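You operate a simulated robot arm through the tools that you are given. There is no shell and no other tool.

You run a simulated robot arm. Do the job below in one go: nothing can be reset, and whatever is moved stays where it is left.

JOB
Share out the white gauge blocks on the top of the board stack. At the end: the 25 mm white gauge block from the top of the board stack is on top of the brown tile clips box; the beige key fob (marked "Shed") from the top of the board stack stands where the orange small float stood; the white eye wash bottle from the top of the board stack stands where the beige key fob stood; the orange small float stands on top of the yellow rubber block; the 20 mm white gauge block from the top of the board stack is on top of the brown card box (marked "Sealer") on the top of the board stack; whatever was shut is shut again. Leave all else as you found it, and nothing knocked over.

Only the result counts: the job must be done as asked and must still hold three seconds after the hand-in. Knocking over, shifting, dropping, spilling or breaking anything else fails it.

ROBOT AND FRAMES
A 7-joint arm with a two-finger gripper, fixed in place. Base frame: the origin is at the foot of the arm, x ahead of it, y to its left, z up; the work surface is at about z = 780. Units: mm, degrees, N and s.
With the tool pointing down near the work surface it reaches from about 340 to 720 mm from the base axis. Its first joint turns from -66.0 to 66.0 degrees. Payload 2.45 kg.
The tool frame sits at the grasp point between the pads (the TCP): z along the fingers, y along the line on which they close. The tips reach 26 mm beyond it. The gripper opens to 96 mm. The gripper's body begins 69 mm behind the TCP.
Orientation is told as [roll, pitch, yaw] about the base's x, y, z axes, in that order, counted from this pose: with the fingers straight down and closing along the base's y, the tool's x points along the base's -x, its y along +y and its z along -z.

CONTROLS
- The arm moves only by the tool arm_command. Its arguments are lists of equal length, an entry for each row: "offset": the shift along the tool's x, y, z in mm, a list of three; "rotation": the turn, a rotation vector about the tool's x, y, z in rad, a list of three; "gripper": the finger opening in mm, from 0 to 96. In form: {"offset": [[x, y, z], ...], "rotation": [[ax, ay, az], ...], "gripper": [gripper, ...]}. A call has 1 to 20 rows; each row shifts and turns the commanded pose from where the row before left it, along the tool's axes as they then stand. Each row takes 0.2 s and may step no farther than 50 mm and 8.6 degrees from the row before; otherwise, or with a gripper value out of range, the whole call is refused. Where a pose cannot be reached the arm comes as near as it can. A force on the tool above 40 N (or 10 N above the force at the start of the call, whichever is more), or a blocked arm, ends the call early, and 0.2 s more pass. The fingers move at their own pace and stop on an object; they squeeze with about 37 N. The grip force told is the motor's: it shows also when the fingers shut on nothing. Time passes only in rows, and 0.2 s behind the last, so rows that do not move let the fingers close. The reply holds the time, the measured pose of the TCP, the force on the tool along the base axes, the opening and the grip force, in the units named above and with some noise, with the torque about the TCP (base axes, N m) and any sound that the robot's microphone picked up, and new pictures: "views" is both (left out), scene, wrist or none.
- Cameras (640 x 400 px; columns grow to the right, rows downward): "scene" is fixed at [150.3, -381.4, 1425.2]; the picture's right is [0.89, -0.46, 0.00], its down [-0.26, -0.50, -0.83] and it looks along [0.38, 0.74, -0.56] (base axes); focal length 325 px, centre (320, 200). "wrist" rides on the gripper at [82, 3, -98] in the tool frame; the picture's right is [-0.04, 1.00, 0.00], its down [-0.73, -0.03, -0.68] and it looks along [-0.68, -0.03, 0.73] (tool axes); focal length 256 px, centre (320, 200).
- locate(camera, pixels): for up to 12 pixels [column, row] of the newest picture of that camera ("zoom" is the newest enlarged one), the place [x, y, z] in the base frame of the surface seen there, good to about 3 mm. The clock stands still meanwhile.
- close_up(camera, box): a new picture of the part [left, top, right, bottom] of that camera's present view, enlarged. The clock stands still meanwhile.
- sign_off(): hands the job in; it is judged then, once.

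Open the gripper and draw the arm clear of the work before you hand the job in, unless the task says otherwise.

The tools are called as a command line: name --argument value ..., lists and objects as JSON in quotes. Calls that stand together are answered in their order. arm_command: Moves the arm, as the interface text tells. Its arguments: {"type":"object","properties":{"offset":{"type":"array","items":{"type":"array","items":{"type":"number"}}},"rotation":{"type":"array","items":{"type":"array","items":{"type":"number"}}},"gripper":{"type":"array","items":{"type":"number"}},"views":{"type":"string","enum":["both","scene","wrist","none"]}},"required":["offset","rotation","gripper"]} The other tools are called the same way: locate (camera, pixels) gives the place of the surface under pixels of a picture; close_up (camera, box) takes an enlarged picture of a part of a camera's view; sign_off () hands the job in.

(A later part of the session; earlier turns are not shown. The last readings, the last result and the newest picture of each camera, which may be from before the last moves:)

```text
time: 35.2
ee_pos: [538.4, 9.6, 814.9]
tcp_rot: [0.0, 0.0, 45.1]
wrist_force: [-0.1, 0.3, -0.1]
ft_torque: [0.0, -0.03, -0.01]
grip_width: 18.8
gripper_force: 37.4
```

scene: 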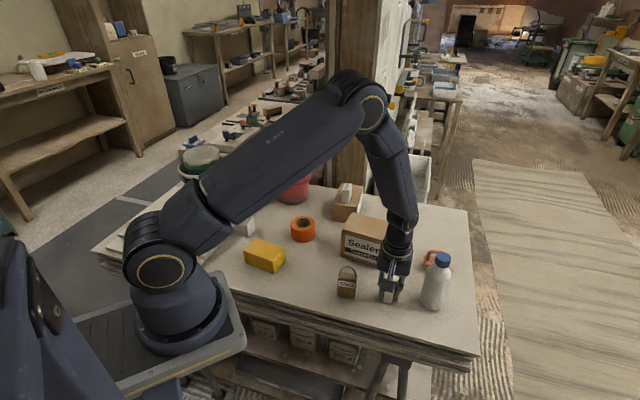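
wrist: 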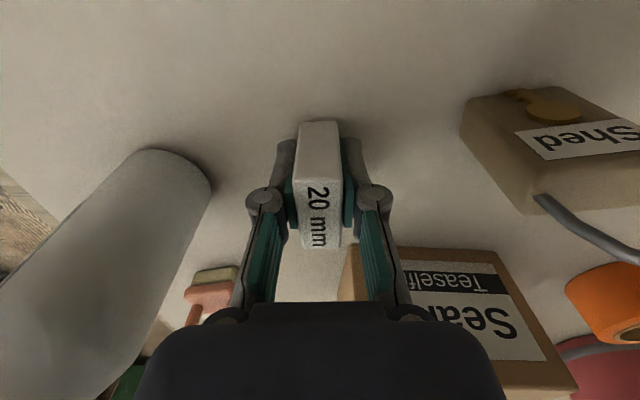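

The 20 mm block is held. I lift gently to about z 975.

arm_command --offset '[[0, 0, -4], [0, 0, -8], [0, 0, -12], [0, 0, -14], [0, 0, -14], [0, 0, -14], [0, 0, -14], [0, 0, -14], [0, 0, -14], [0, 0, -14], [0, 0, -14], [0, 0, -14], [0, 0, -8], [0, 0, -2], [0, 0, 0]]' --rotation '[[0, 0, 0], [0, 0, 0], [0, 0, 0], [0, 0, 0], [0, 0, 0], [0, 0, 0], [0, 0, 0], [0, 0, 0], [0, 0, 0], [0, 0, 0], [0, 0, 0], [0, 0, 0], [0, 0, 0], [0, 0, 0], [0, 0, 0]]' --gripper '[0, 0, 0, 0, 0, 0, 0, 0, 0, 0, 0, 0, 0, 0, 0]'

close_up --camera "scene" --box '[325, 170, 405, 270]'

```text
time: 38.4
ee_pos: [538.8, 8.6, 975.0]
tcp_rot: [0.0, -0.1, 45.0]
wrist_force: [1.2, 0.1, -0.8]
ft_torque: [-0.04, 0.01, 0.0]
grip_width: 18.8
gripper_force: 36.3
```

scene: 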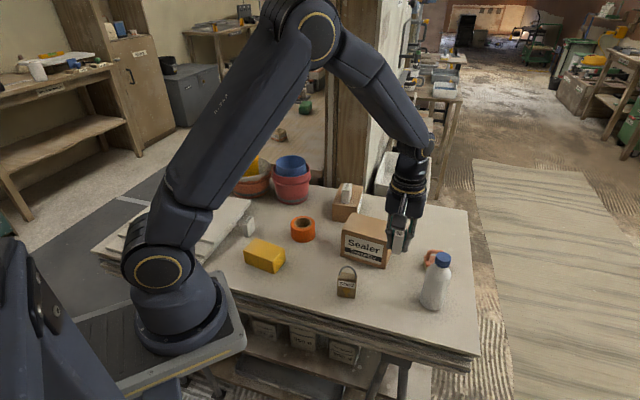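
wrist: 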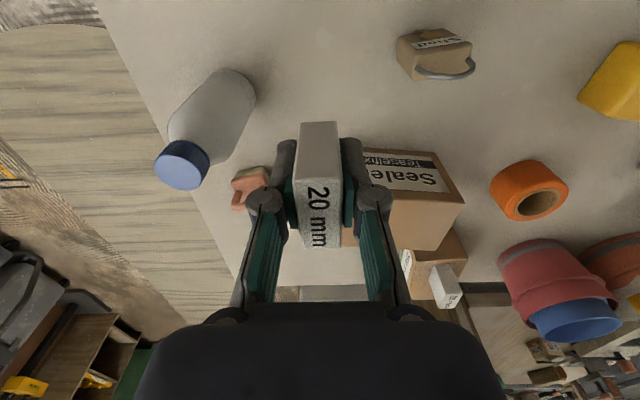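

```text
4.00 times, centred on (365, 220) of scene
```

zoom: 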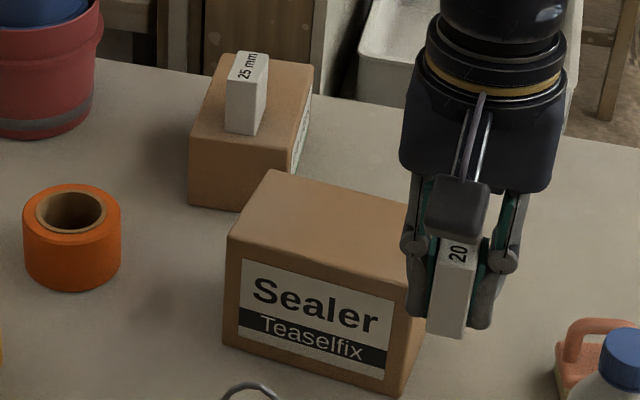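

I locate the visible corners of the Sealer box's top in this zoom.

locate --camera "zoom" --pixels '[[235, 236], [273, 178], [408, 280], [395, 210], [320, 225], [240, 300]]'

close_up --camera "wrist" --box '[340, 140, 500, 320]'

```text
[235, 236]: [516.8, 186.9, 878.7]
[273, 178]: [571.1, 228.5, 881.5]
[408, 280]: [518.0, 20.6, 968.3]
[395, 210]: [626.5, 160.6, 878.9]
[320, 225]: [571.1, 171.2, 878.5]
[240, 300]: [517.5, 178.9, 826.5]
```

```text
2.22 times, centred on (420, 230) of wrist
```

zoom: 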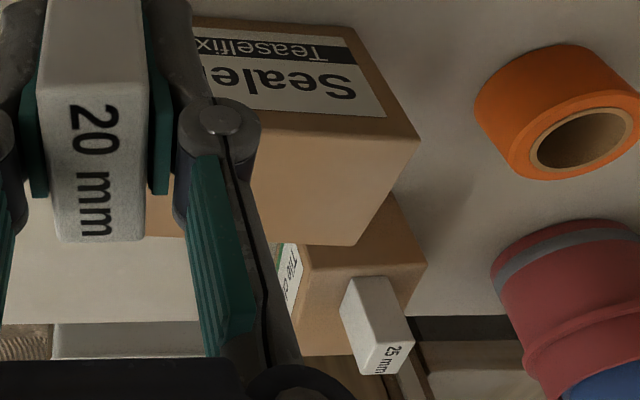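

The far label reads "Tile c…", confirming the tile-clips box. The Sealer box's top centre is about (580,158) at z 880; I carry the block there and lower to just above it.

arm_command --offset '[[-7, 4, 0], [-14, 8.1, 0], [-18, 10.3, 0], [-20, 11.5, 0], [-20, 11.5, 0], [-20, 11.5, 0], [-17, 9.8, 0], [-11, 6.4, 0], [-6.1, 3.5, 0], [0, 0, 0], [0, 0, 10], [0, 0, 15], [0, 0, 15], [0, 0, 12], [0, 0, 7], [0, 0, 4], [0, 0, 1], [0, 0, 0]]' --rotation '[[0, 0, 0], [0, 0, 0], [0, 0, 0], [0, 0, 0], [0, 0, 0], [0, 0, 0], [0, 0, 0], [0, 0, 0], [0, 0, 0], [0, 0, 0], [0, 0, 0], [0, 0, 0], [0, 0, 0], [0, 0, 0], [0, 0, 0], [0, 0, 0], [0, 0, 0], [0, 0, 0]]' --gripper '[0, 0, 0, 0, 0, 0, 0, 0, 0, 0, 0, 0, 0, 0, 0, 0, 0, 0]'

close_up --camera "scene" --box '[325, 180, 415, 280]'

```text
time: 42.2
ee_pos: [578.8, 156.9, 911.2]
tcp_rot: [-0.1, 0.0, 45.0]
wrist_force: [0.4, 0.7, 0.0]
ft_torque: [-0.01, -0.02, -0.02]
grip_width: 18.9
gripper_force: 37.5
```

scene: 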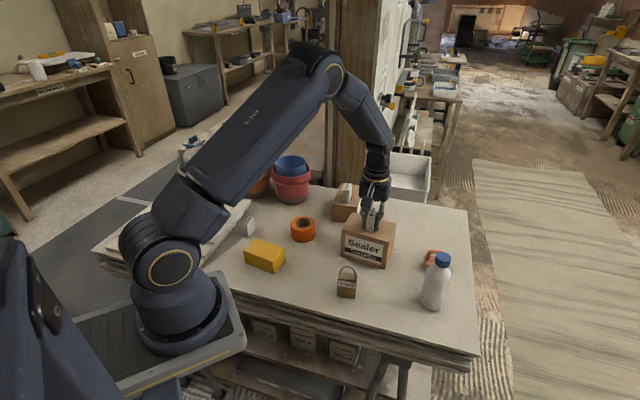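
wrist: 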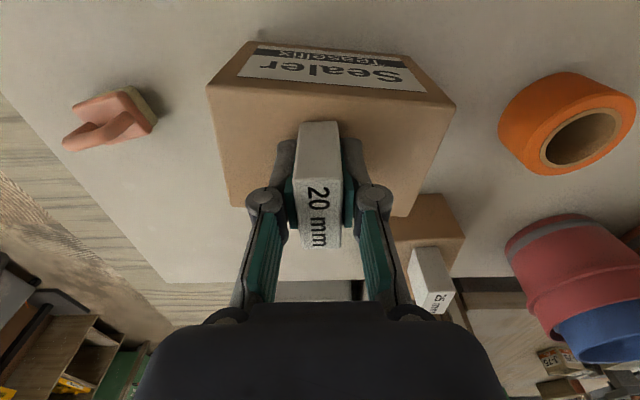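

```text
4.00 times, centred on (370, 230) of scene
```

zoom: 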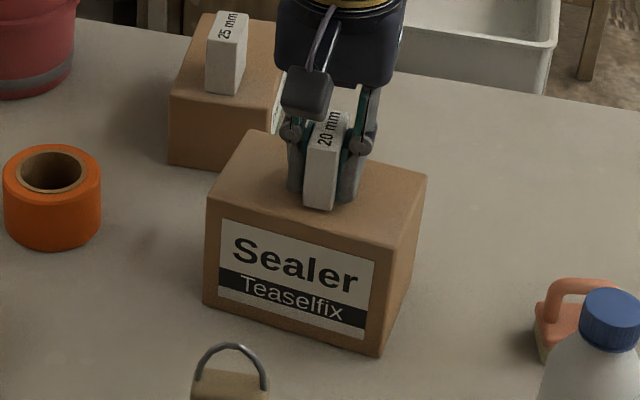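

The 20 mm block is just above the Sealer box, near its middle. I lower in small steps until contact.

arm_command --offset '[[0, 0, 0.6], [0, 0, 0.6], [0, 0, 0], [0, 0, 0]]' --rotation '[[0, 0, 0], [0, 0, 0], [0, 0, 0], [0, 0, 0]]' --gripper '[0, 0, 0, 0]' --views "none"

arm_command --offset '[[0, 0, 0.6], [0, 0, 0.4], [0, 0, 0], [0, 0, 0]]' --rotation '[[0, 0, 0], [0, 0, 0], [0, 0, 0], [0, 0, 0]]' --gripper '[0, 0, 0, 0]' --views "none"

```text
time: 43.2
ee_pos: [579.7, 157.7, 909.9]
tcp_rot: [0.0, 0.0, 45.0]
wrist_force: [-0.2, 0.0, -1.0]
ft_torque: [0.01, -0.01, 0.0]
grip_width: 19.0
gripper_force: 36.6
```

```text
time: 44.2
ee_pos: [578.5, 157.9, 910.3]
tcp_rot: [-0.1, 0.1, 45.0]
wrist_force: [0.5, 0.0, -0.4]
ft_torque: [0.01, -0.02, 0.0]
grip_width: 18.7
gripper_force: 37.4
```

No contact yet, so I go down a little more, in half-millimetre steps.

arm_command --offset '[[0, 0, 0.5], [0, 0, 0.5], [0, 0, 0], [0, 0, 0]]' --rotation '[[0, 0, 0], [0, 0, 0], [0, 0, 0], [0, 0, 0]]' --gripper '[0, 0, 0, 0]' --views "none"

```text
time: 45.2
ee_pos: [580.6, 155.2, 908.5]
tcp_rot: [0.0, 0.0, 45.0]
wrist_force: [0.6, 0.7, -0.8]
ft_torque: [0.03, 0.03, -0.02]
grip_width: 18.7
gripper_force: 37.4
```

Still free; another millimetre.

arm_command --offset '[[0, 0, 0.5], [0, 0, 0.5], [0, 0, 0], [0, 0, 0]]' --rotation '[[0, 0, 0], [0, 0, 0], [0, 0, 0], [0, 0, 0]]' --gripper '[0, 0, 0, 0]' --views "none"

close_up --camera "scene" --box '[350, 205, 400, 245]'

```text
time: 46.2
ee_pos: [580.8, 157.0, 907.7]
tcp_rot: [-0.1, -0.1, 45.0]
wrist_force: [-0.2, -1.4, 15.7]
ft_torque: [-0.2, 0.09, -0.01]
grip_width: 18.7
gripper_force: 36.9
```

```text
10.00 times, centred on (375, 225) of scene
```

zoom: 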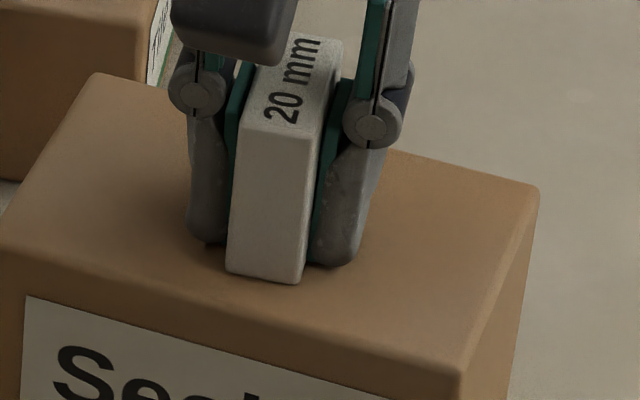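

Contact at 15.7 N: the block rests on the Sealer box. I ease up half a millimetre, open slowly to 32 mm, and rise.

arm_command --offset '[[0, 0, -0.6], [0, 0, 0], [0, 0, 0], [0, 0, 0], [0, 0, 0], [0, 0, 0]]' --rotation '[[0, 0, 0], [0, 0, 0], [0, 0, 0], [0, 0, 0], [0, 0, 0], [0, 0, 0]]' --gripper '[0, 19, 24, 32, 32, 32]' --views "wrist"

arm_command --offset '[[0, 0, -5], [0, 0, -10], [0, 0, -20], [0, 0, -30], [0, 0, -30], [0, 0, 0]]' --rotation '[[0, 0, 0], [0, 0, 0], [0, 0, 0], [0, 0, 0], [0, 0, 0], [0, 0, 0]]' --gripper '[32, 32, 32, 32, 32, 32]'

```text
time: 47.6
ee_pos: [579.6, 157.7, 909.4]
tcp_rot: [0.1, 0.0, 45.0]
wrist_force: [0.4, 1.2, -1.1]
ft_torque: [-0.03, -0.01, -0.02]
grip_width: 31.9
gripper_force: 0.0
```

wrist: 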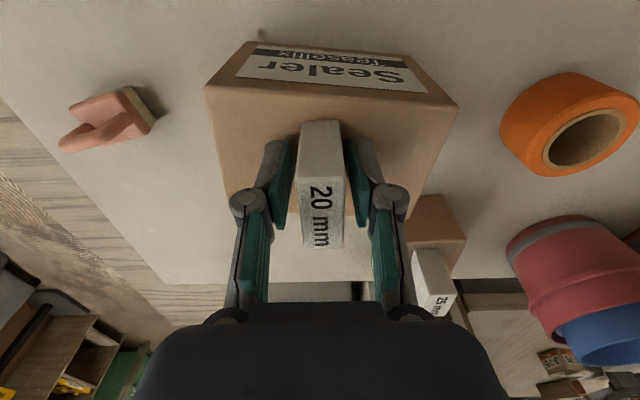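

```text
time: 49.0
ee_pos: [579.4, 158.1, 1002.8]
tcp_rot: [0.0, 0.1, 45.1]
wrist_force: [-0.1, 0.5, 0.0]
ft_torque: [0.0, 0.0, -0.01]
grip_width: 32.0
gripper_force: 0.0
```

scene: 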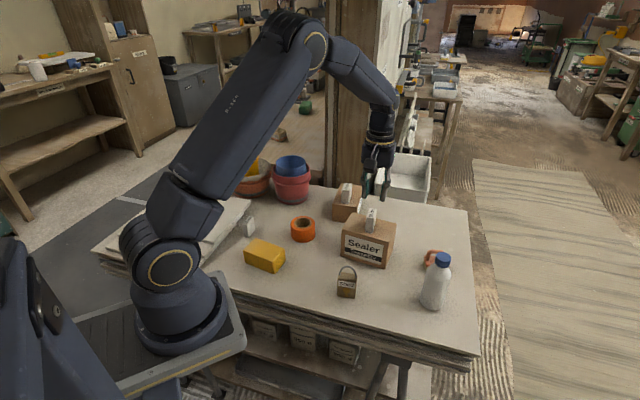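
wrist: 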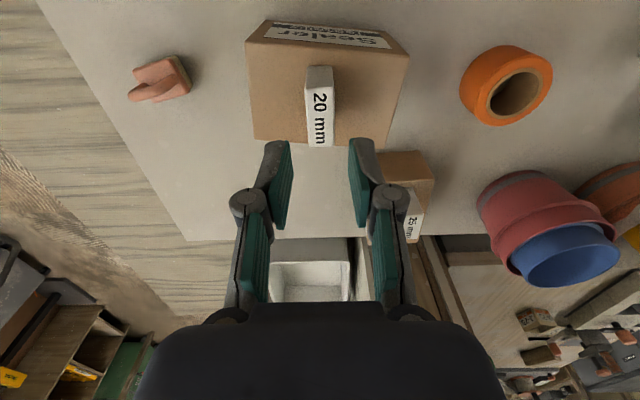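

Both gauge blocks are placed. Now the float, at wrist (160,78): I enlarge it in both views.

close_up --camera "wrist" --box '[110, 40, 210, 115]'

locate --camera "zoom" --pixels '[[420, 110], [510, 240], [360, 150], [150, 330], [250, 250], [400, 320], [130, 250], [430, 190], [300, 190]]'

close_up --camera "scene" --box '[415, 235, 465, 275]'

```text
5.33 times, centred on (160, 78) of wrist
```

zoom: 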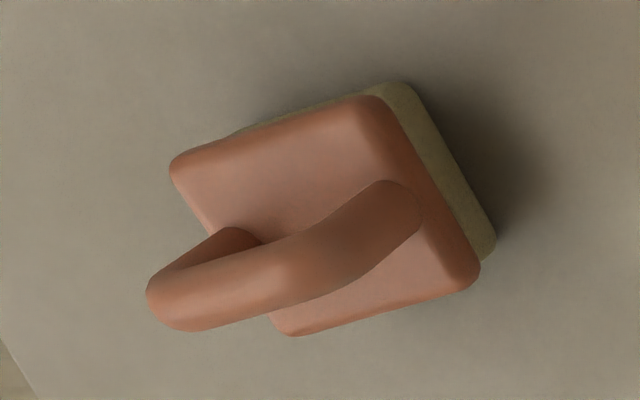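

```text
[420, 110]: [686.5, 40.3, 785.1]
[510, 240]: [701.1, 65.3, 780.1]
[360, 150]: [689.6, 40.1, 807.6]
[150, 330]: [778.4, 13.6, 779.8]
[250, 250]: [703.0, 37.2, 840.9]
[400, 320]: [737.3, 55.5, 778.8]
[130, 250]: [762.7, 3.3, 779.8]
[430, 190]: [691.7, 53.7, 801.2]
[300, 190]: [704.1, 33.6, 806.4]
```

```text
10.00 times, centred on (440, 255) of scene
```

zoom: 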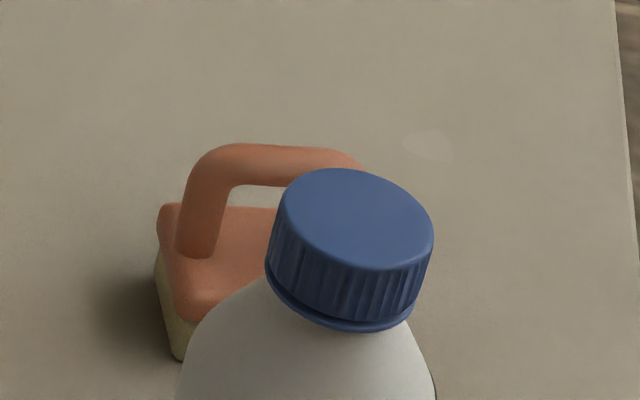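

The float has a U-shaped handle over a plate. I move above it at z≈1000 to see the handle's direction.

arm_command --offset '[[-1, -33, 0], [-1, -33, 0], [-1, -33, 0], [-1, -33, 0], [-1, -33, 0], [0, 0, 0], [0, 0, 0]]' --rotation '[[0, 0, 0], [0, 0, 0], [0, 0, 0], [0, 0, 0], [0, 0, 0], [0, 0, 0], [0, 0, 0]]' --gripper '[60, 60, 60, 60, 60, 60, 60]'

close_up --camera "wrist" --box '[250, 30, 390, 150]'

```text
time: 50.6
ee_pos: [702.3, 44.3, 1003.6]
tcp_rot: [0.0, 0.0, 45.0]
wrist_force: [-0.5, 0.2, -0.1]
ft_torque: [-0.01, 0.0, 0.03]
grip_width: 59.9
gripper_force: 0.0
```

scene: 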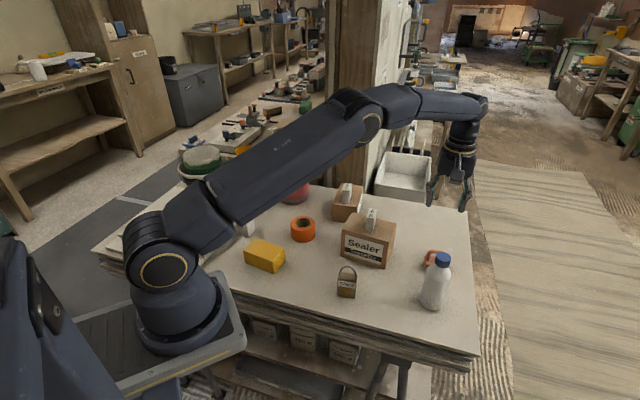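
wrist: 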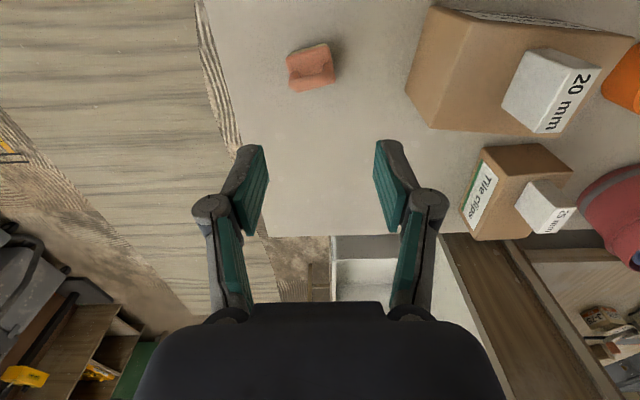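

```text
3.33 times, centred on (320, 90) of wrist
```

zoom: 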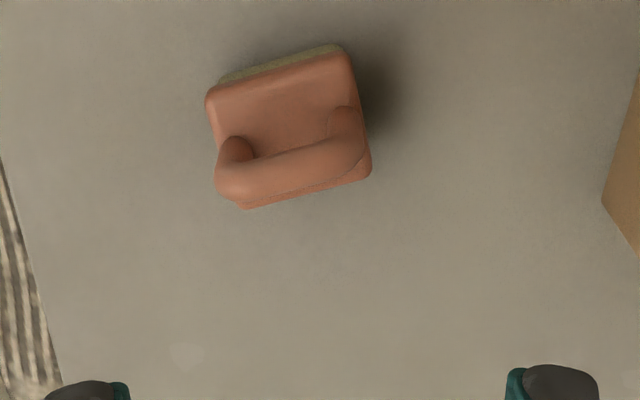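

The "Tile clips" label is clear. The float's handle runs from zoom (235,180) to (345,145); I locate handle and plate points.

locate --camera "zoom" --pixels '[[238, 178], [292, 166], [342, 142], [215, 100], [343, 62], [365, 168], [250, 203], [275, 115], [265, 175], [320, 155]]'

```text
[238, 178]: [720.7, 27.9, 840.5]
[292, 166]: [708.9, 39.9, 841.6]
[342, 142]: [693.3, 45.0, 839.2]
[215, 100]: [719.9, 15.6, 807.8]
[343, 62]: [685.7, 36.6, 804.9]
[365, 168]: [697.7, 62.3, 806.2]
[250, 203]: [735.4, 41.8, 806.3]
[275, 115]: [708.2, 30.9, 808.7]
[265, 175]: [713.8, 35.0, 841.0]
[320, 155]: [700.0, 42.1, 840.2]
```

The handle runs at about -32 degrees, centred at (708,38.5), top z≈842; the plate is centred at (709.7,39.1). I turn the hand by -77 degrees so the fingers close across the handle, and come down to z≈900.

arm_command --offset '[[0, 0, 0], [0, 0, 0], [0, 0, 0], [0, 0, 0], [0, 0, 0], [0, 0, 0], [0, 0, 0], [0, 0, 0], [0, 0, 0], [-10.2, -1.2, 0], [0, 0, 30], [0, 0, 40], [0, 0, 30], [0, 0, 0], [0, 0, 0]]' --rotation '[[0, 0, 0.1493], [0, 0, 0.1493], [0, 0, 0.1493], [0, 0, 0.1493], [0, 0, 0.1493], [0, 0, 0.1493], [0, 0, 0.1493], [0, 0, 0.1493], [0, 0, 0.1493], [0, 0, 0], [0, 0, 0], [0, 0, 0], [0, 0, 0], [0, 0, 0], [0, 0, 0]]' --gripper '[50, 50, 50, 50, 50, 50, 50, 50, 50, 50, 50, 50, 50, 50, 50]'

close_up --camera "wrist" --box '[260, 60, 380, 200]'

```text
time: 53.8
ee_pos: [706.1, 38.6, 901.3]
tcp_rot: [0.0, 0.0, -31.9]
wrist_force: [-0.6, 0.5, -0.7]
ft_torque: [-0.04, -0.01, -0.02]
grip_width: 50.1
gripper_force: 0.0
```

scene: 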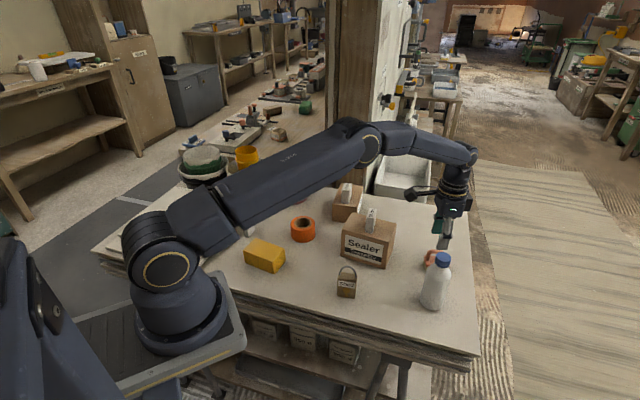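
wrist: 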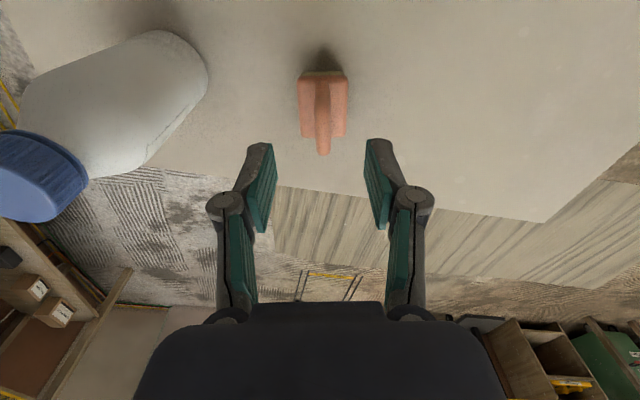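

```text
2.86 times, centred on (320, 130) of wrist
```

zoom: 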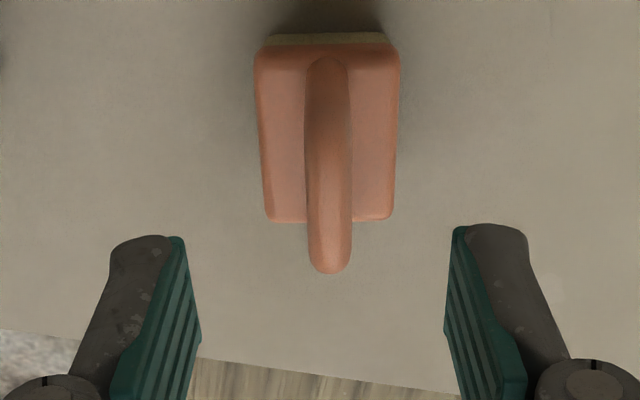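

The handle is lined up with the hand, about 1.7 mm to the right at zoom (329,165). I shift by that, lower to z 838, close, and lift 5 mm slowly.

arm_command --offset '[[0, 1.7, 15], [0, 0, 25], [0, 0, 15], [0, 0, 9.5], [0, 0, 0], [0, 0, 0], [0, 0, 0], [0, 0, 0], [0, 0, 0], [0, 0, 0]]' --rotation '[[0, 0, 0], [0, 0, 0], [0, 0, 0], [0, 0, 0], [0, 0, 0], [0, 0, 0], [0, 0, 0], [0, 0, 0], [0, 0, 0], [0, 0, 0]]' --gripper '[50, 50, 50, 50, 50, 0, 0, 0, 0, 0]' --views "both"

arm_command --offset '[[0, 0, -1], [0, 0, -1], [0, 0, -1], [0, 0, -2], [0, 0, 0]]' --rotation '[[0, 0, 0], [0, 0, 0], [0, 0, 0], [0, 0, 0], [0, 0, 0]]' --gripper '[0, 0, 0, 0, 0]' --views "both"

```text
time: 56.0
ee_pos: [708.0, 39.6, 838.2]
tcp_rot: [0.0, 0.0, -31.9]
wrist_force: [-0.5, 0.1, -0.5]
ft_torque: [-0.03, -0.01, 0.0]
grip_width: 9.1
gripper_force: 36.6
```

scene: 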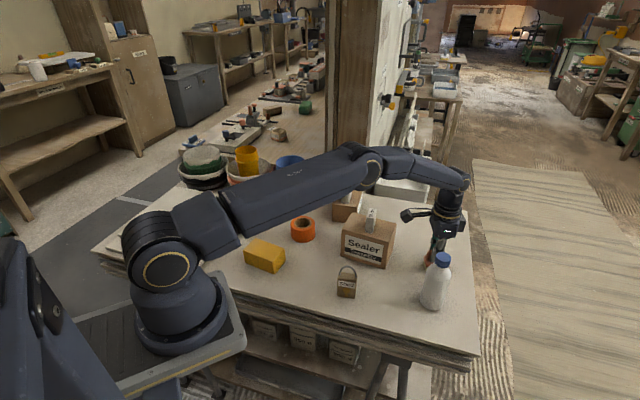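
wrist: 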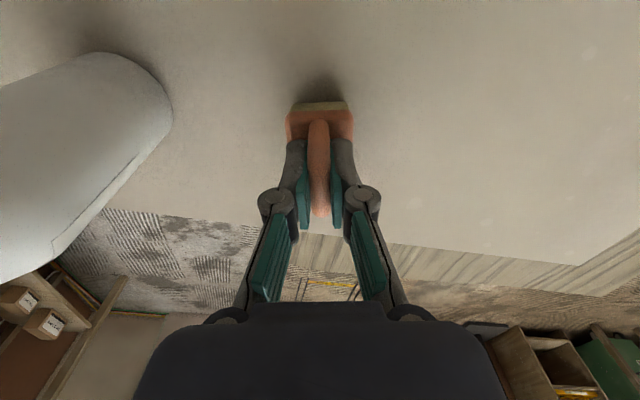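

```text
time: 57.2
ee_pos: [707.2, 38.2, 843.8]
tcp_rot: [0.1, 0.0, -31.9]
wrist_force: [0.3, -0.5, -0.6]
ft_torque: [-0.03, 0.0, -0.03]
grip_width: 9.1
gripper_force: 36.7
```

scene: 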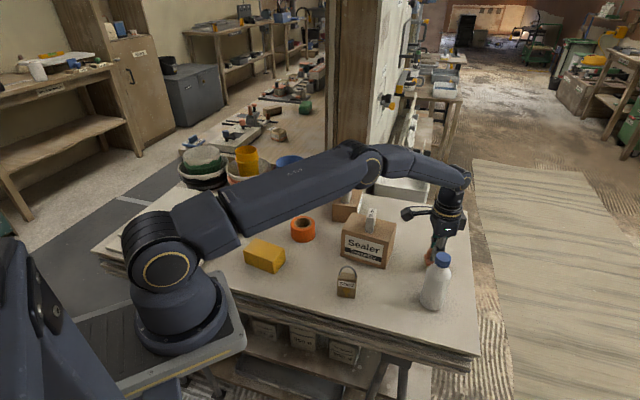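
wrist: 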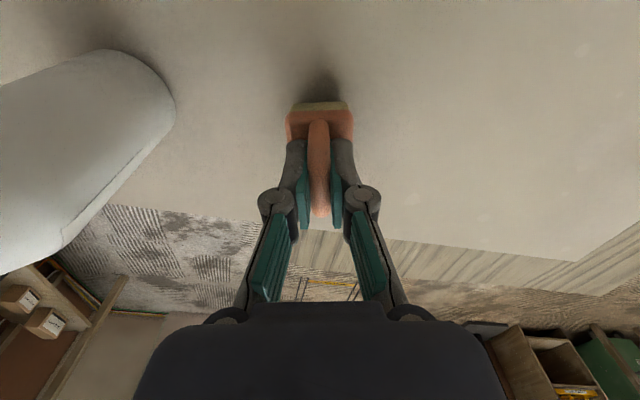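

The float comes up cleanly with the hand. I lift it gently to about z 1040 so it clears everything on the way.

arm_command --offset '[[0, 0, -4], [0, 0, -8], [0, 0, -12], [0, 0, -16], [0, 0, -16], [0, 0, -16], [0, 0, -16], [0, 0, -16], [0, 0, -16], [0, 0, -16], [0, 0, -16], [0, 0, -16], [0, 0, -16], [0, 0, -8], [0, 0, -4], [0, 0, 0]]' --rotation '[[0, 0, 0], [0, 0, 0], [0, 0, 0], [0, 0, 0], [0, 0, 0], [0, 0, 0], [0, 0, 0], [0, 0, 0], [0, 0, 0], [0, 0, 0], [0, 0, 0], [0, 0, 0], [0, 0, 0], [0, 0, 0], [0, 0, 0], [0, 0, 0]]' --gripper '[0, 0, 0, 0, 0, 0, 0, 0, 0, 0, 0, 0, 0, 0, 0, 0]'

```text
time: 60.6
ee_pos: [707.7, 38.5, 1040.1]
tcp_rot: [0.0, 0.1, -31.9]
wrist_force: [0.9, -0.6, -1.0]
ft_torque: [-0.04, 0.01, 0.05]
grip_width: 9.0
gripper_force: 36.7
```

scene: 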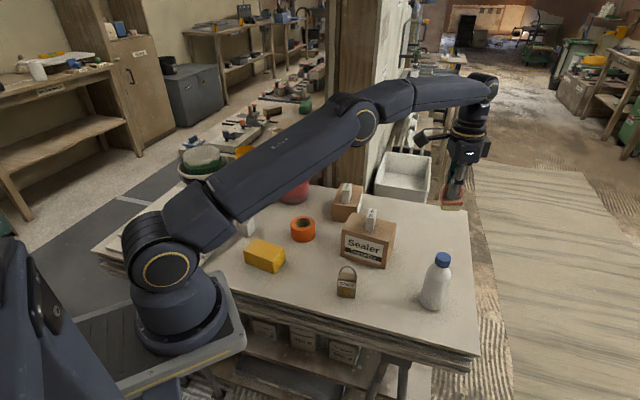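
wrist: 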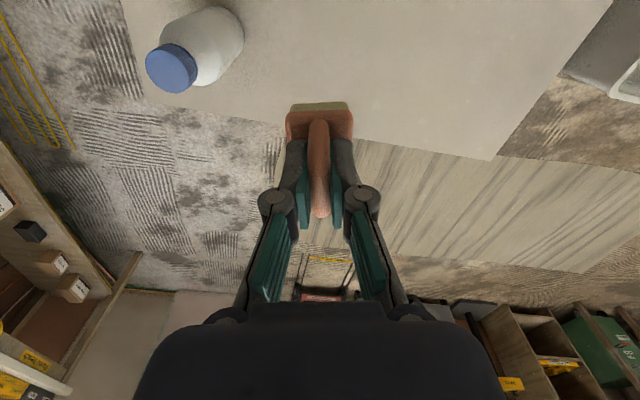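

The float is held. I carry it smoothly toward the yellow block at about (314,265), in two legs.

arm_command --offset '[[8, -0.3, 0], [16, -0.7, 0], [24, -1, 0], [26, -1, 0], [26, -1, 0], [26, -1, 0], [26, -1, 0], [26, -1, 0], [26, -1, 0], [26, -1, 0], [26, -1, 0], [16, -0.7, 0], [8, -0.3, 0], [0, 0, 0]]' --rotation '[[0, 0, 0], [0, 0, 0], [0, 0, 0], [0, 0, 0], [0, 0, 0], [0, 0, 0], [0, 0, 0], [0, 0, 0], [0, 0, 0], [0, 0, 0], [0, 0, 0], [0, 0, 0], [0, 0, 0], [0, 0, 0]]' --gripper '[0, 0, 0, 0, 0, 0, 0, 0, 0, 0, 0, 0, 0, 0]'

```text
time: 63.6
ee_pos: [464.3, 178.3, 1039.1]
tcp_rot: [0.0, 0.0, -32.0]
wrist_force: [-0.2, 0.6, -1.2]
ft_torque: [0.01, 0.01, -0.01]
grip_width: 8.9
gripper_force: 36.1
```

scene: 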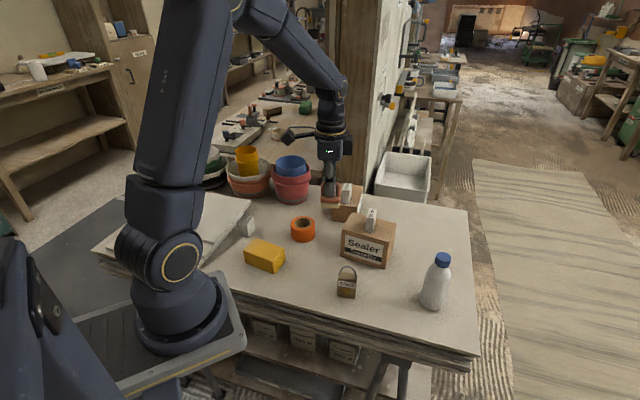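
wrist: 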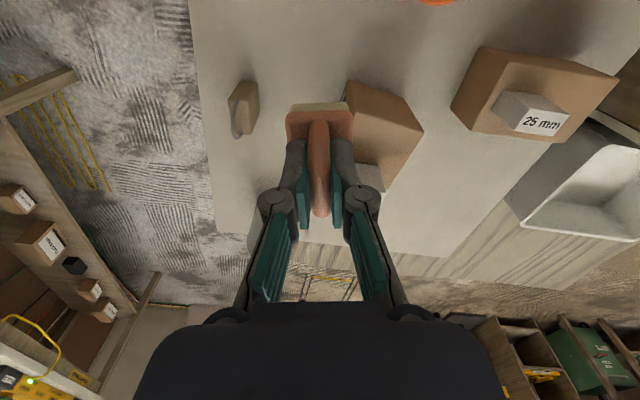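

Still held. Second leg: over the yellow block, then turn 22 degrees to line up the float with the block's long side.

arm_command --offset '[[8, -0.3, 0], [16, -0.7, 0], [22, -0.9, 0], [22, -0.9, 0], [22, -0.9, 0], [22, -0.9, 0], [22, -0.9, 0], [20, -0.8, 0], [12, -0.5, 0], [8.3, -0.4, 0], [0, 0, 0], [0, 0, 0], [0, 0, 0], [0, 0, 0], [0, 0, 0], [0, 0, 0]]' --rotation '[[0, 0, 0], [0, 0, 0], [0, 0, 0], [0, 0, 0], [0, 0, 0], [0, 0, 0], [0, 0, 0], [0, 0, 0], [0, 0, 0], [0, 0, 0], [0, 0, 0.09], [0, 0, 0.1], [0, 0, 0.1], [0, 0, 0.094], [0, 0, 0], [0, 0, 0]]' --gripper '[0, 0, 0, 0, 0, 0, 0, 0, 0, 0, 0, 0, 0, 0, 0, 0]'

```text
time: 67.0
ee_pos: [313.9, 264.4, 1039.0]
tcp_rot: [0.0, 0.0, -54.0]
wrist_force: [-0.7, -0.1, -0.4]
ft_torque: [0.02, -0.02, 0.02]
grip_width: 8.8
gripper_force: 36.5
```

scene: 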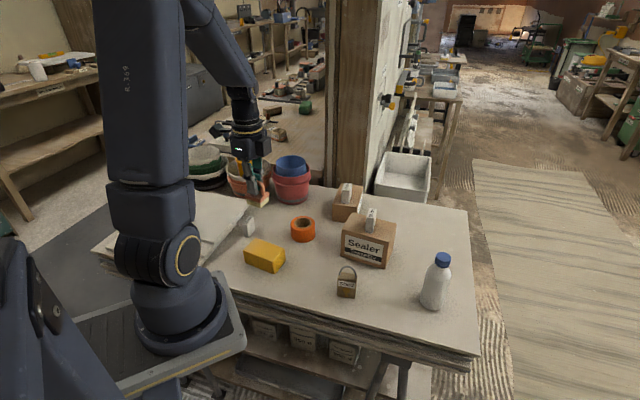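
wrist: 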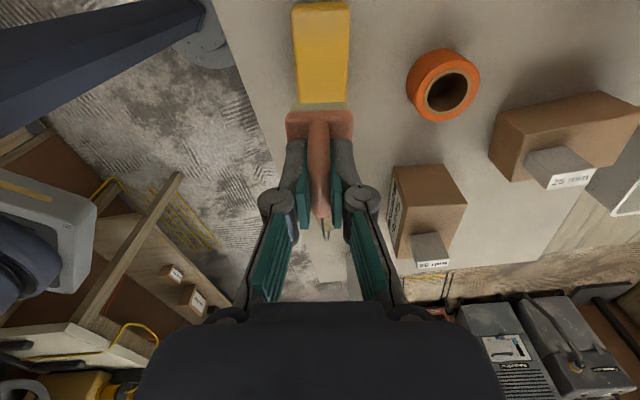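

The yellow block lies in line below, at wrist (293–350, 5–103). I locate its top face again from here to set the height and centre.

locate --camera "wrist" --pixels '[[297, 14], [345, 14], [300, 96], [342, 96], [321, 30], [321, 60], [321, 85]]'

close_up --camera "wrist" --box '[250, 0, 390, 110]'

locate --camera "scene" --pixels '[[247, 248], [258, 241], [283, 250], [272, 259], [265, 250], [260, 253]]'

```text
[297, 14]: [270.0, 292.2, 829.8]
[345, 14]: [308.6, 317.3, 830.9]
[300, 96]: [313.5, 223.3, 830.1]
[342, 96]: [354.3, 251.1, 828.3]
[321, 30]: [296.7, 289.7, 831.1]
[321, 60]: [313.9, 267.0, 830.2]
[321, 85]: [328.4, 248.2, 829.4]
```

```text
3.64 times, centred on (320, 55) of wrist
```

zoom: 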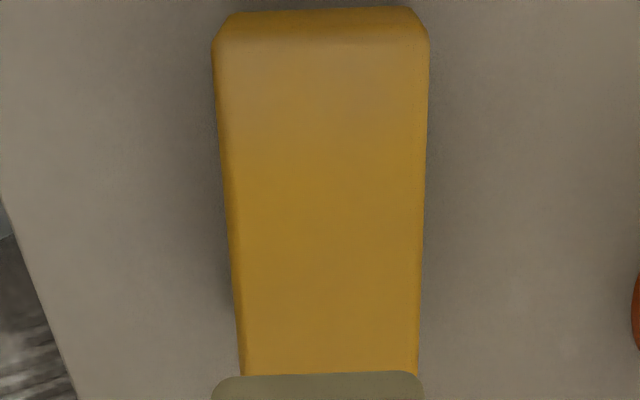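

```text
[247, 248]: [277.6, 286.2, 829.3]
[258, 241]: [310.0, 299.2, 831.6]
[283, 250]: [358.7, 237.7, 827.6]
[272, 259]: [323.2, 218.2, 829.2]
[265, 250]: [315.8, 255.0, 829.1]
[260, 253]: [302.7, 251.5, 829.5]
```

Top face is flat at z≈830, centre about (313.5,266), matching the hand. I lower the float to about 2 mm above the block.

arm_command --offset '[[0, 0, 8], [0, 0, 16], [0, 0, 20], [0, 0, 20], [0, 0, 20], [0, 0, 20], [0, 0, 18], [0, 0, 12], [0, 0, 8], [0, 0, 4], [0, 0, 2.5], [0, 0, 0], [0, 0, 0]]' --rotation '[[0, 0, 0], [0, 0, 0], [0, 0, 0], [0, 0, 0], [0, 0, 0], [0, 0, 0], [0, 0, 0], [0, 0, 0], [0, 0, 0], [0, 0, 0], [0, 0, 0], [0, 0, 0], [0, 0, 0]]' --gripper '[0, 0, 0, 0, 0, 0, 0, 0, 0, 0, 0, 0, 0]'

close_up --camera "scene" --box '[230, 200, 300, 280]'

```text
time: 69.8
ee_pos: [313.6, 263.7, 889.6]
tcp_rot: [0.0, -0.1, -53.9]
wrist_force: [0.3, 0.8, -0.5]
ft_torque: [0.0, -0.01, 0.04]
grip_width: 9.2
gripper_force: 37.0
```

scene: 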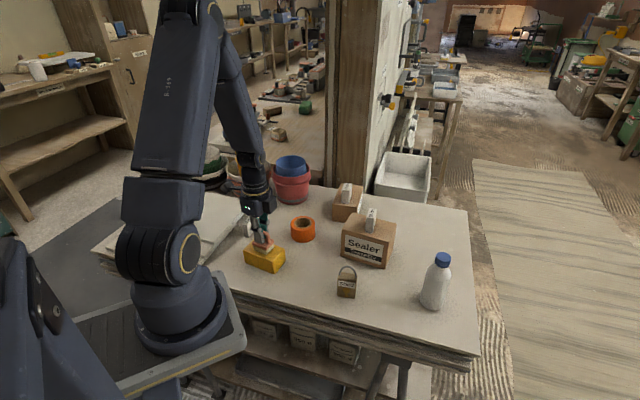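
wrist: 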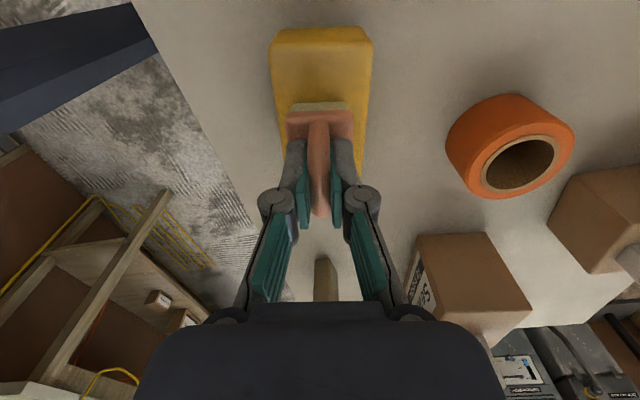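

```text
5.00 times, centred on (265, 240) of scene
```

zoom: 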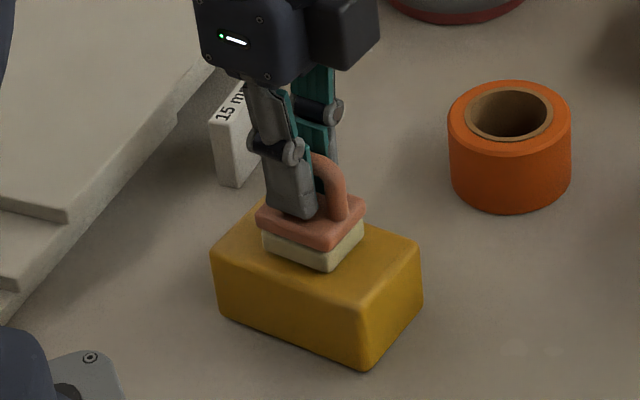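

The float hangs centred just above the block. I lower in small steps to contact.

arm_command --offset '[[0, 0, 0.6], [0, 0, 0.6], [0, 0, 0], [0, 0, 0]]' --rotation '[[0, 0, 0], [0, 0, 0], [0, 0, 0], [0, 0, 0]]' --gripper '[0, 0, 0, 0]' --views "none"

arm_command --offset '[[0, 0, 0.5], [0, 0, 0.5], [0, 0, 0], [0, 0, 0]]' --rotation '[[0, 0, 0], [0, 0, 0], [0, 0, 0], [0, 0, 0]]' --gripper '[0, 0, 0, 0]' --views "none"

```text
time: 70.8
ee_pos: [313.3, 263.1, 889.5]
tcp_rot: [0.0, 0.1, -53.9]
wrist_force: [0.5, 0.2, -0.7]
ft_torque: [-0.01, 0.03, -0.02]
grip_width: 8.8
gripper_force: 36.3
```

```text
time: 71.8
ee_pos: [313.8, 263.6, 888.5]
tcp_rot: [-0.1, -0.1, -53.9]
wrist_force: [0.2, -0.2, -0.9]
ft_torque: [0.01, -0.01, 0.0]
grip_width: 9.1
gripper_force: 37.1
```

No contact yet; another millimetre.

arm_command --offset '[[0, 0, 0.5], [0, 0, 0.5], [0, 0, 0], [0, 0, 0]]' --rotation '[[0, 0, 0], [0, 0, 0], [0, 0, 0], [0, 0, 0]]' --gripper '[0, 0, 0, 0]' --views "none"

```text
time: 72.8
ee_pos: [312.7, 264.7, 887.6]
tcp_rot: [0.1, -0.1, -53.9]
wrist_force: [4.0, -1.9, 15.3]
ft_torque: [-0.35, -0.24, 0.05]
grip_width: 9.1
gripper_force: 36.6
```

Contact at 15 N. I ease up half a millimetre, open to 30 mm, then rise straight up.

arm_command --offset '[[0, 0, -0.6], [0, 0, 0], [0, 0, 0], [0, 0, 0], [0, 0, 0], [0, 0, 0]]' --rotation '[[0, 0, 0], [0, 0, 0], [0, 0, 0], [0, 0, 0], [0, 0, 0], [0, 0, 0]]' --gripper '[0, 10, 18, 30, 30, 30]' --views "wrist"

arm_command --offset '[[0, 0, -5], [0, 0, -10], [0, 0, -20], [0, 0, -30], [0, 0, -40], [0, 0, -40], [0, 0, 0]]' --rotation '[[0, 0, 0], [0, 0, 0], [0, 0, 0], [0, 0, 0], [0, 0, 0], [0, 0, 0], [0, 0, 0]]' --gripper '[30, 30, 30, 30, 30, 30, 30]'

close_up --camera "scene" --box '[225, 200, 345, 280]'

```text
time: 74.2
ee_pos: [313.5, 264.0, 887.6]
tcp_rot: [-0.1, 0.0, -53.9]
wrist_force: [-0.2, 0.0, -0.7]
ft_torque: [0.0, 0.02, 0.02]
grip_width: 30.1
gripper_force: 0.0
```

wrist: 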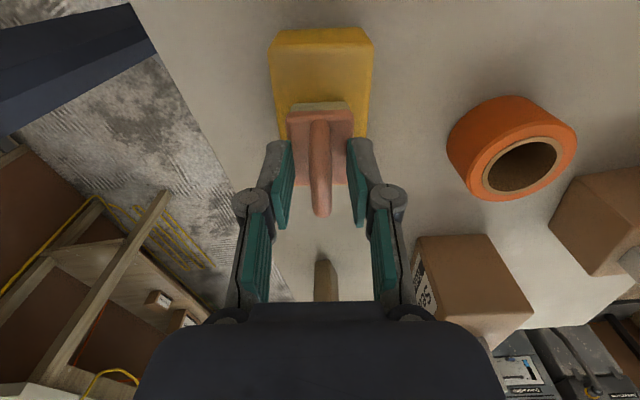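

```text
time: 75.8
ee_pos: [312.6, 264.6, 1034.8]
tcp_rot: [-0.1, 0.0, -53.9]
wrist_force: [0.8, 0.1, 0.5]
ft_torque: [-0.03, -0.03, -0.01]
grip_width: 30.1
gripper_force: 0.2
```

scene: 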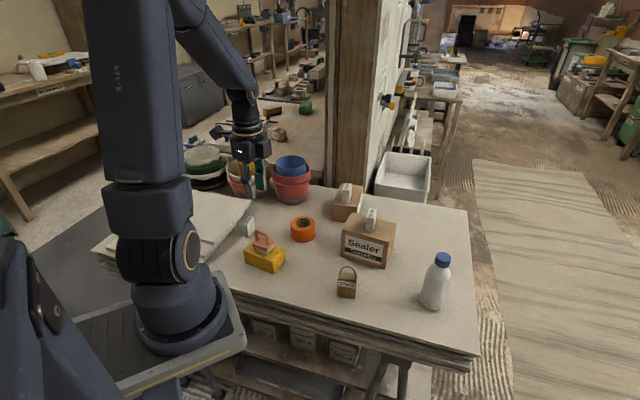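
wrist: 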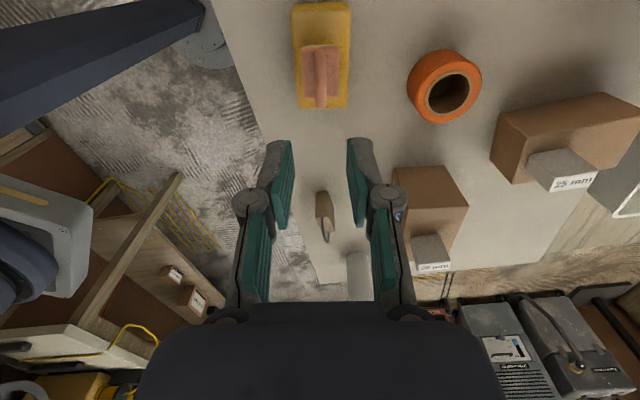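

```text
5.00 times, centred on (285, 240) of scene
```

zoom: 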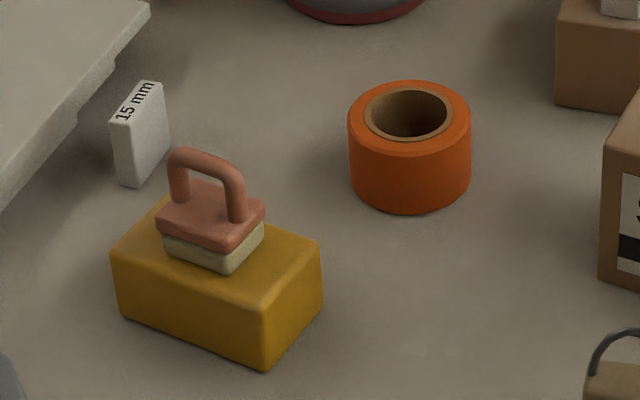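

The float stands on the yellow block. Now I fly over to the key fob at about (450,66) and look at it.

arm_command --offset '[[-40, -1.2, 0], [-40, -1.2, 0], [-40, -1.2, 0], [-40, -1.2, 0], [-40, -1.2, 0], [-40, -1.2, 0], [0, 0, 30], [0, 0, 0], [0, 0, 0]]' --rotation '[[0, 0, 0], [0, 0, 0], [0, 0, 0], [0, 0, 0], [0, 0, 0], [0, 0, -0.1], [0, 0, -0.09], [0, 0, 0], [0, 0, 0]]' --gripper '[70, 70, 70, 70, 70, 70, 70, 70, 70]'

close_up --camera "wrist" --box '[250, 30, 390, 150]'

close_up --camera "scene" --box '[327, 260, 367, 305]'

```text
time: 77.8
ee_pos: [448.0, 67.5, 1003.7]
tcp_rot: [0.0, 0.0, -42.9]
wrist_force: [-0.9, -0.6, -0.1]
ft_torque: [-0.02, -0.01, -0.01]
grip_width: 69.8
gripper_force: 0.0
```

scene: 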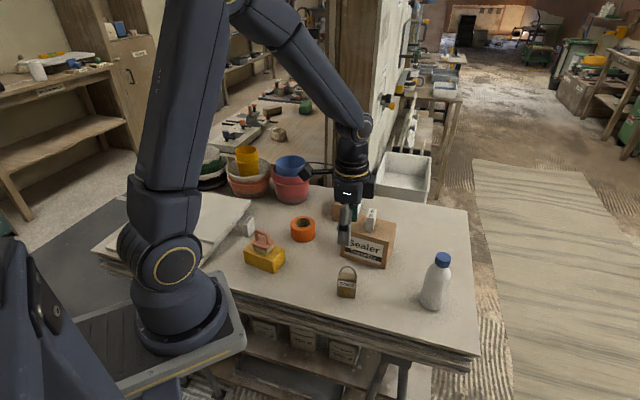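
wrist: 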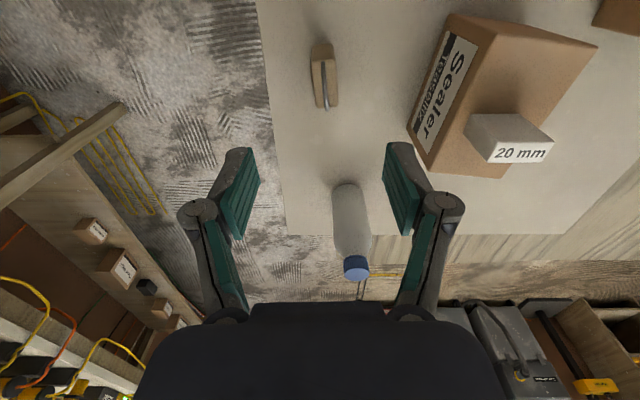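

```text
3.33 times, centred on (320, 90) of wrist
```

zoom: 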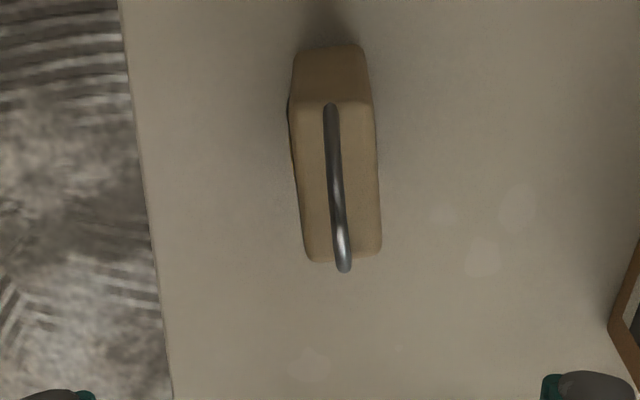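

```text
8.89 times, centred on (347, 282) of scene
```

zoom: 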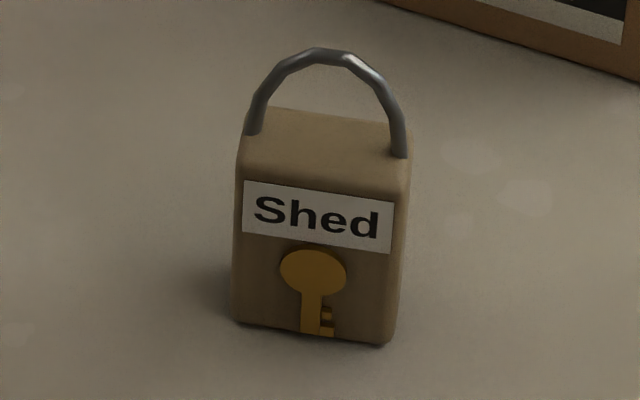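

The fob is a block with a wire loop on top. I locate points of the body and loop in this zoom.

locate --camera "zoom" --pixels '[[242, 180], [400, 195], [240, 315], [385, 338], [330, 160], [278, 115], [405, 130], [325, 55], [312, 270], [318, 215], [310, 320]]'

locate --camera "wrist" --pixels '[[313, 62], [335, 62], [315, 106], [334, 105], [323, 76], [325, 104], [323, 85], [313, 75], [318, 90]]'

```text
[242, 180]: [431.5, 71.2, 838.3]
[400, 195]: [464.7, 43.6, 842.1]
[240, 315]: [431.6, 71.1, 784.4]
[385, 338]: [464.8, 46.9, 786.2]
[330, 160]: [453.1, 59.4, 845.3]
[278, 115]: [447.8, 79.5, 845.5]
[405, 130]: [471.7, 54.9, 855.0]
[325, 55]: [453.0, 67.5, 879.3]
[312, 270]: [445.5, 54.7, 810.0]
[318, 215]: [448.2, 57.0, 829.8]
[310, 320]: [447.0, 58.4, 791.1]
```

```text
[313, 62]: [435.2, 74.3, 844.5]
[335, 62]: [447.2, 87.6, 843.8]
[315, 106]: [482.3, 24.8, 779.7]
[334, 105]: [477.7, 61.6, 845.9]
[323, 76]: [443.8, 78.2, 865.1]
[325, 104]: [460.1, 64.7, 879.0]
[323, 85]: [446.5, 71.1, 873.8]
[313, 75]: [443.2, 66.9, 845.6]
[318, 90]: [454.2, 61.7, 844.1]
```

The fob's body is about 43 x 21 mm, 65 high, centred near (456,67), width along -39 degrees; the key emblem sits low on the front. I centre over it, turn to match, and come down to z≈930 to check.

arm_command --offset '[[-4.4, 4.8, 0], [0, 0, 20], [0, 0, 30], [0, 0, 20], [0, 0, 0], [0, 0, 0]]' --rotation '[[0, 0, 0], [0, 0, -0.066], [0, 0, 0], [0, 0, 0], [0, 0, 0], [0, 0, 0]]' --gripper '[60, 60, 60, 60, 60, 60]'

close_up --camera "wrist" --box '[260, 50, 380, 170]'

```text
time: 79.2
ee_pos: [454.9, 66.1, 934.3]
tcp_rot: [-0.1, 0.0, -39.2]
wrist_force: [0.2, -0.1, 0.9]
ft_torque: [0.01, -0.04, -0.04]
grip_width: 59.9
gripper_force: 0.0
```

scene: 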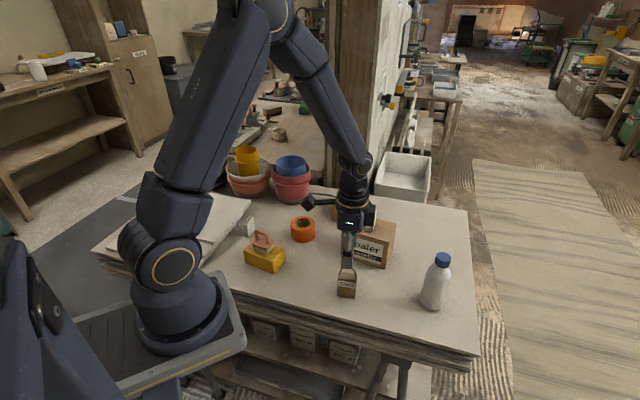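
wrist: 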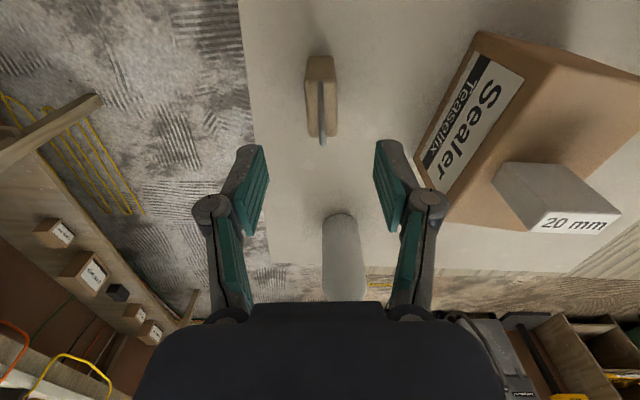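

```text
3.33 times, centred on (320, 110) of wrist
```

zoom: 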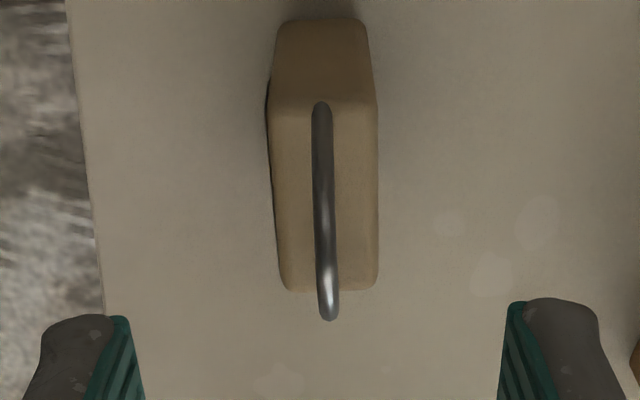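

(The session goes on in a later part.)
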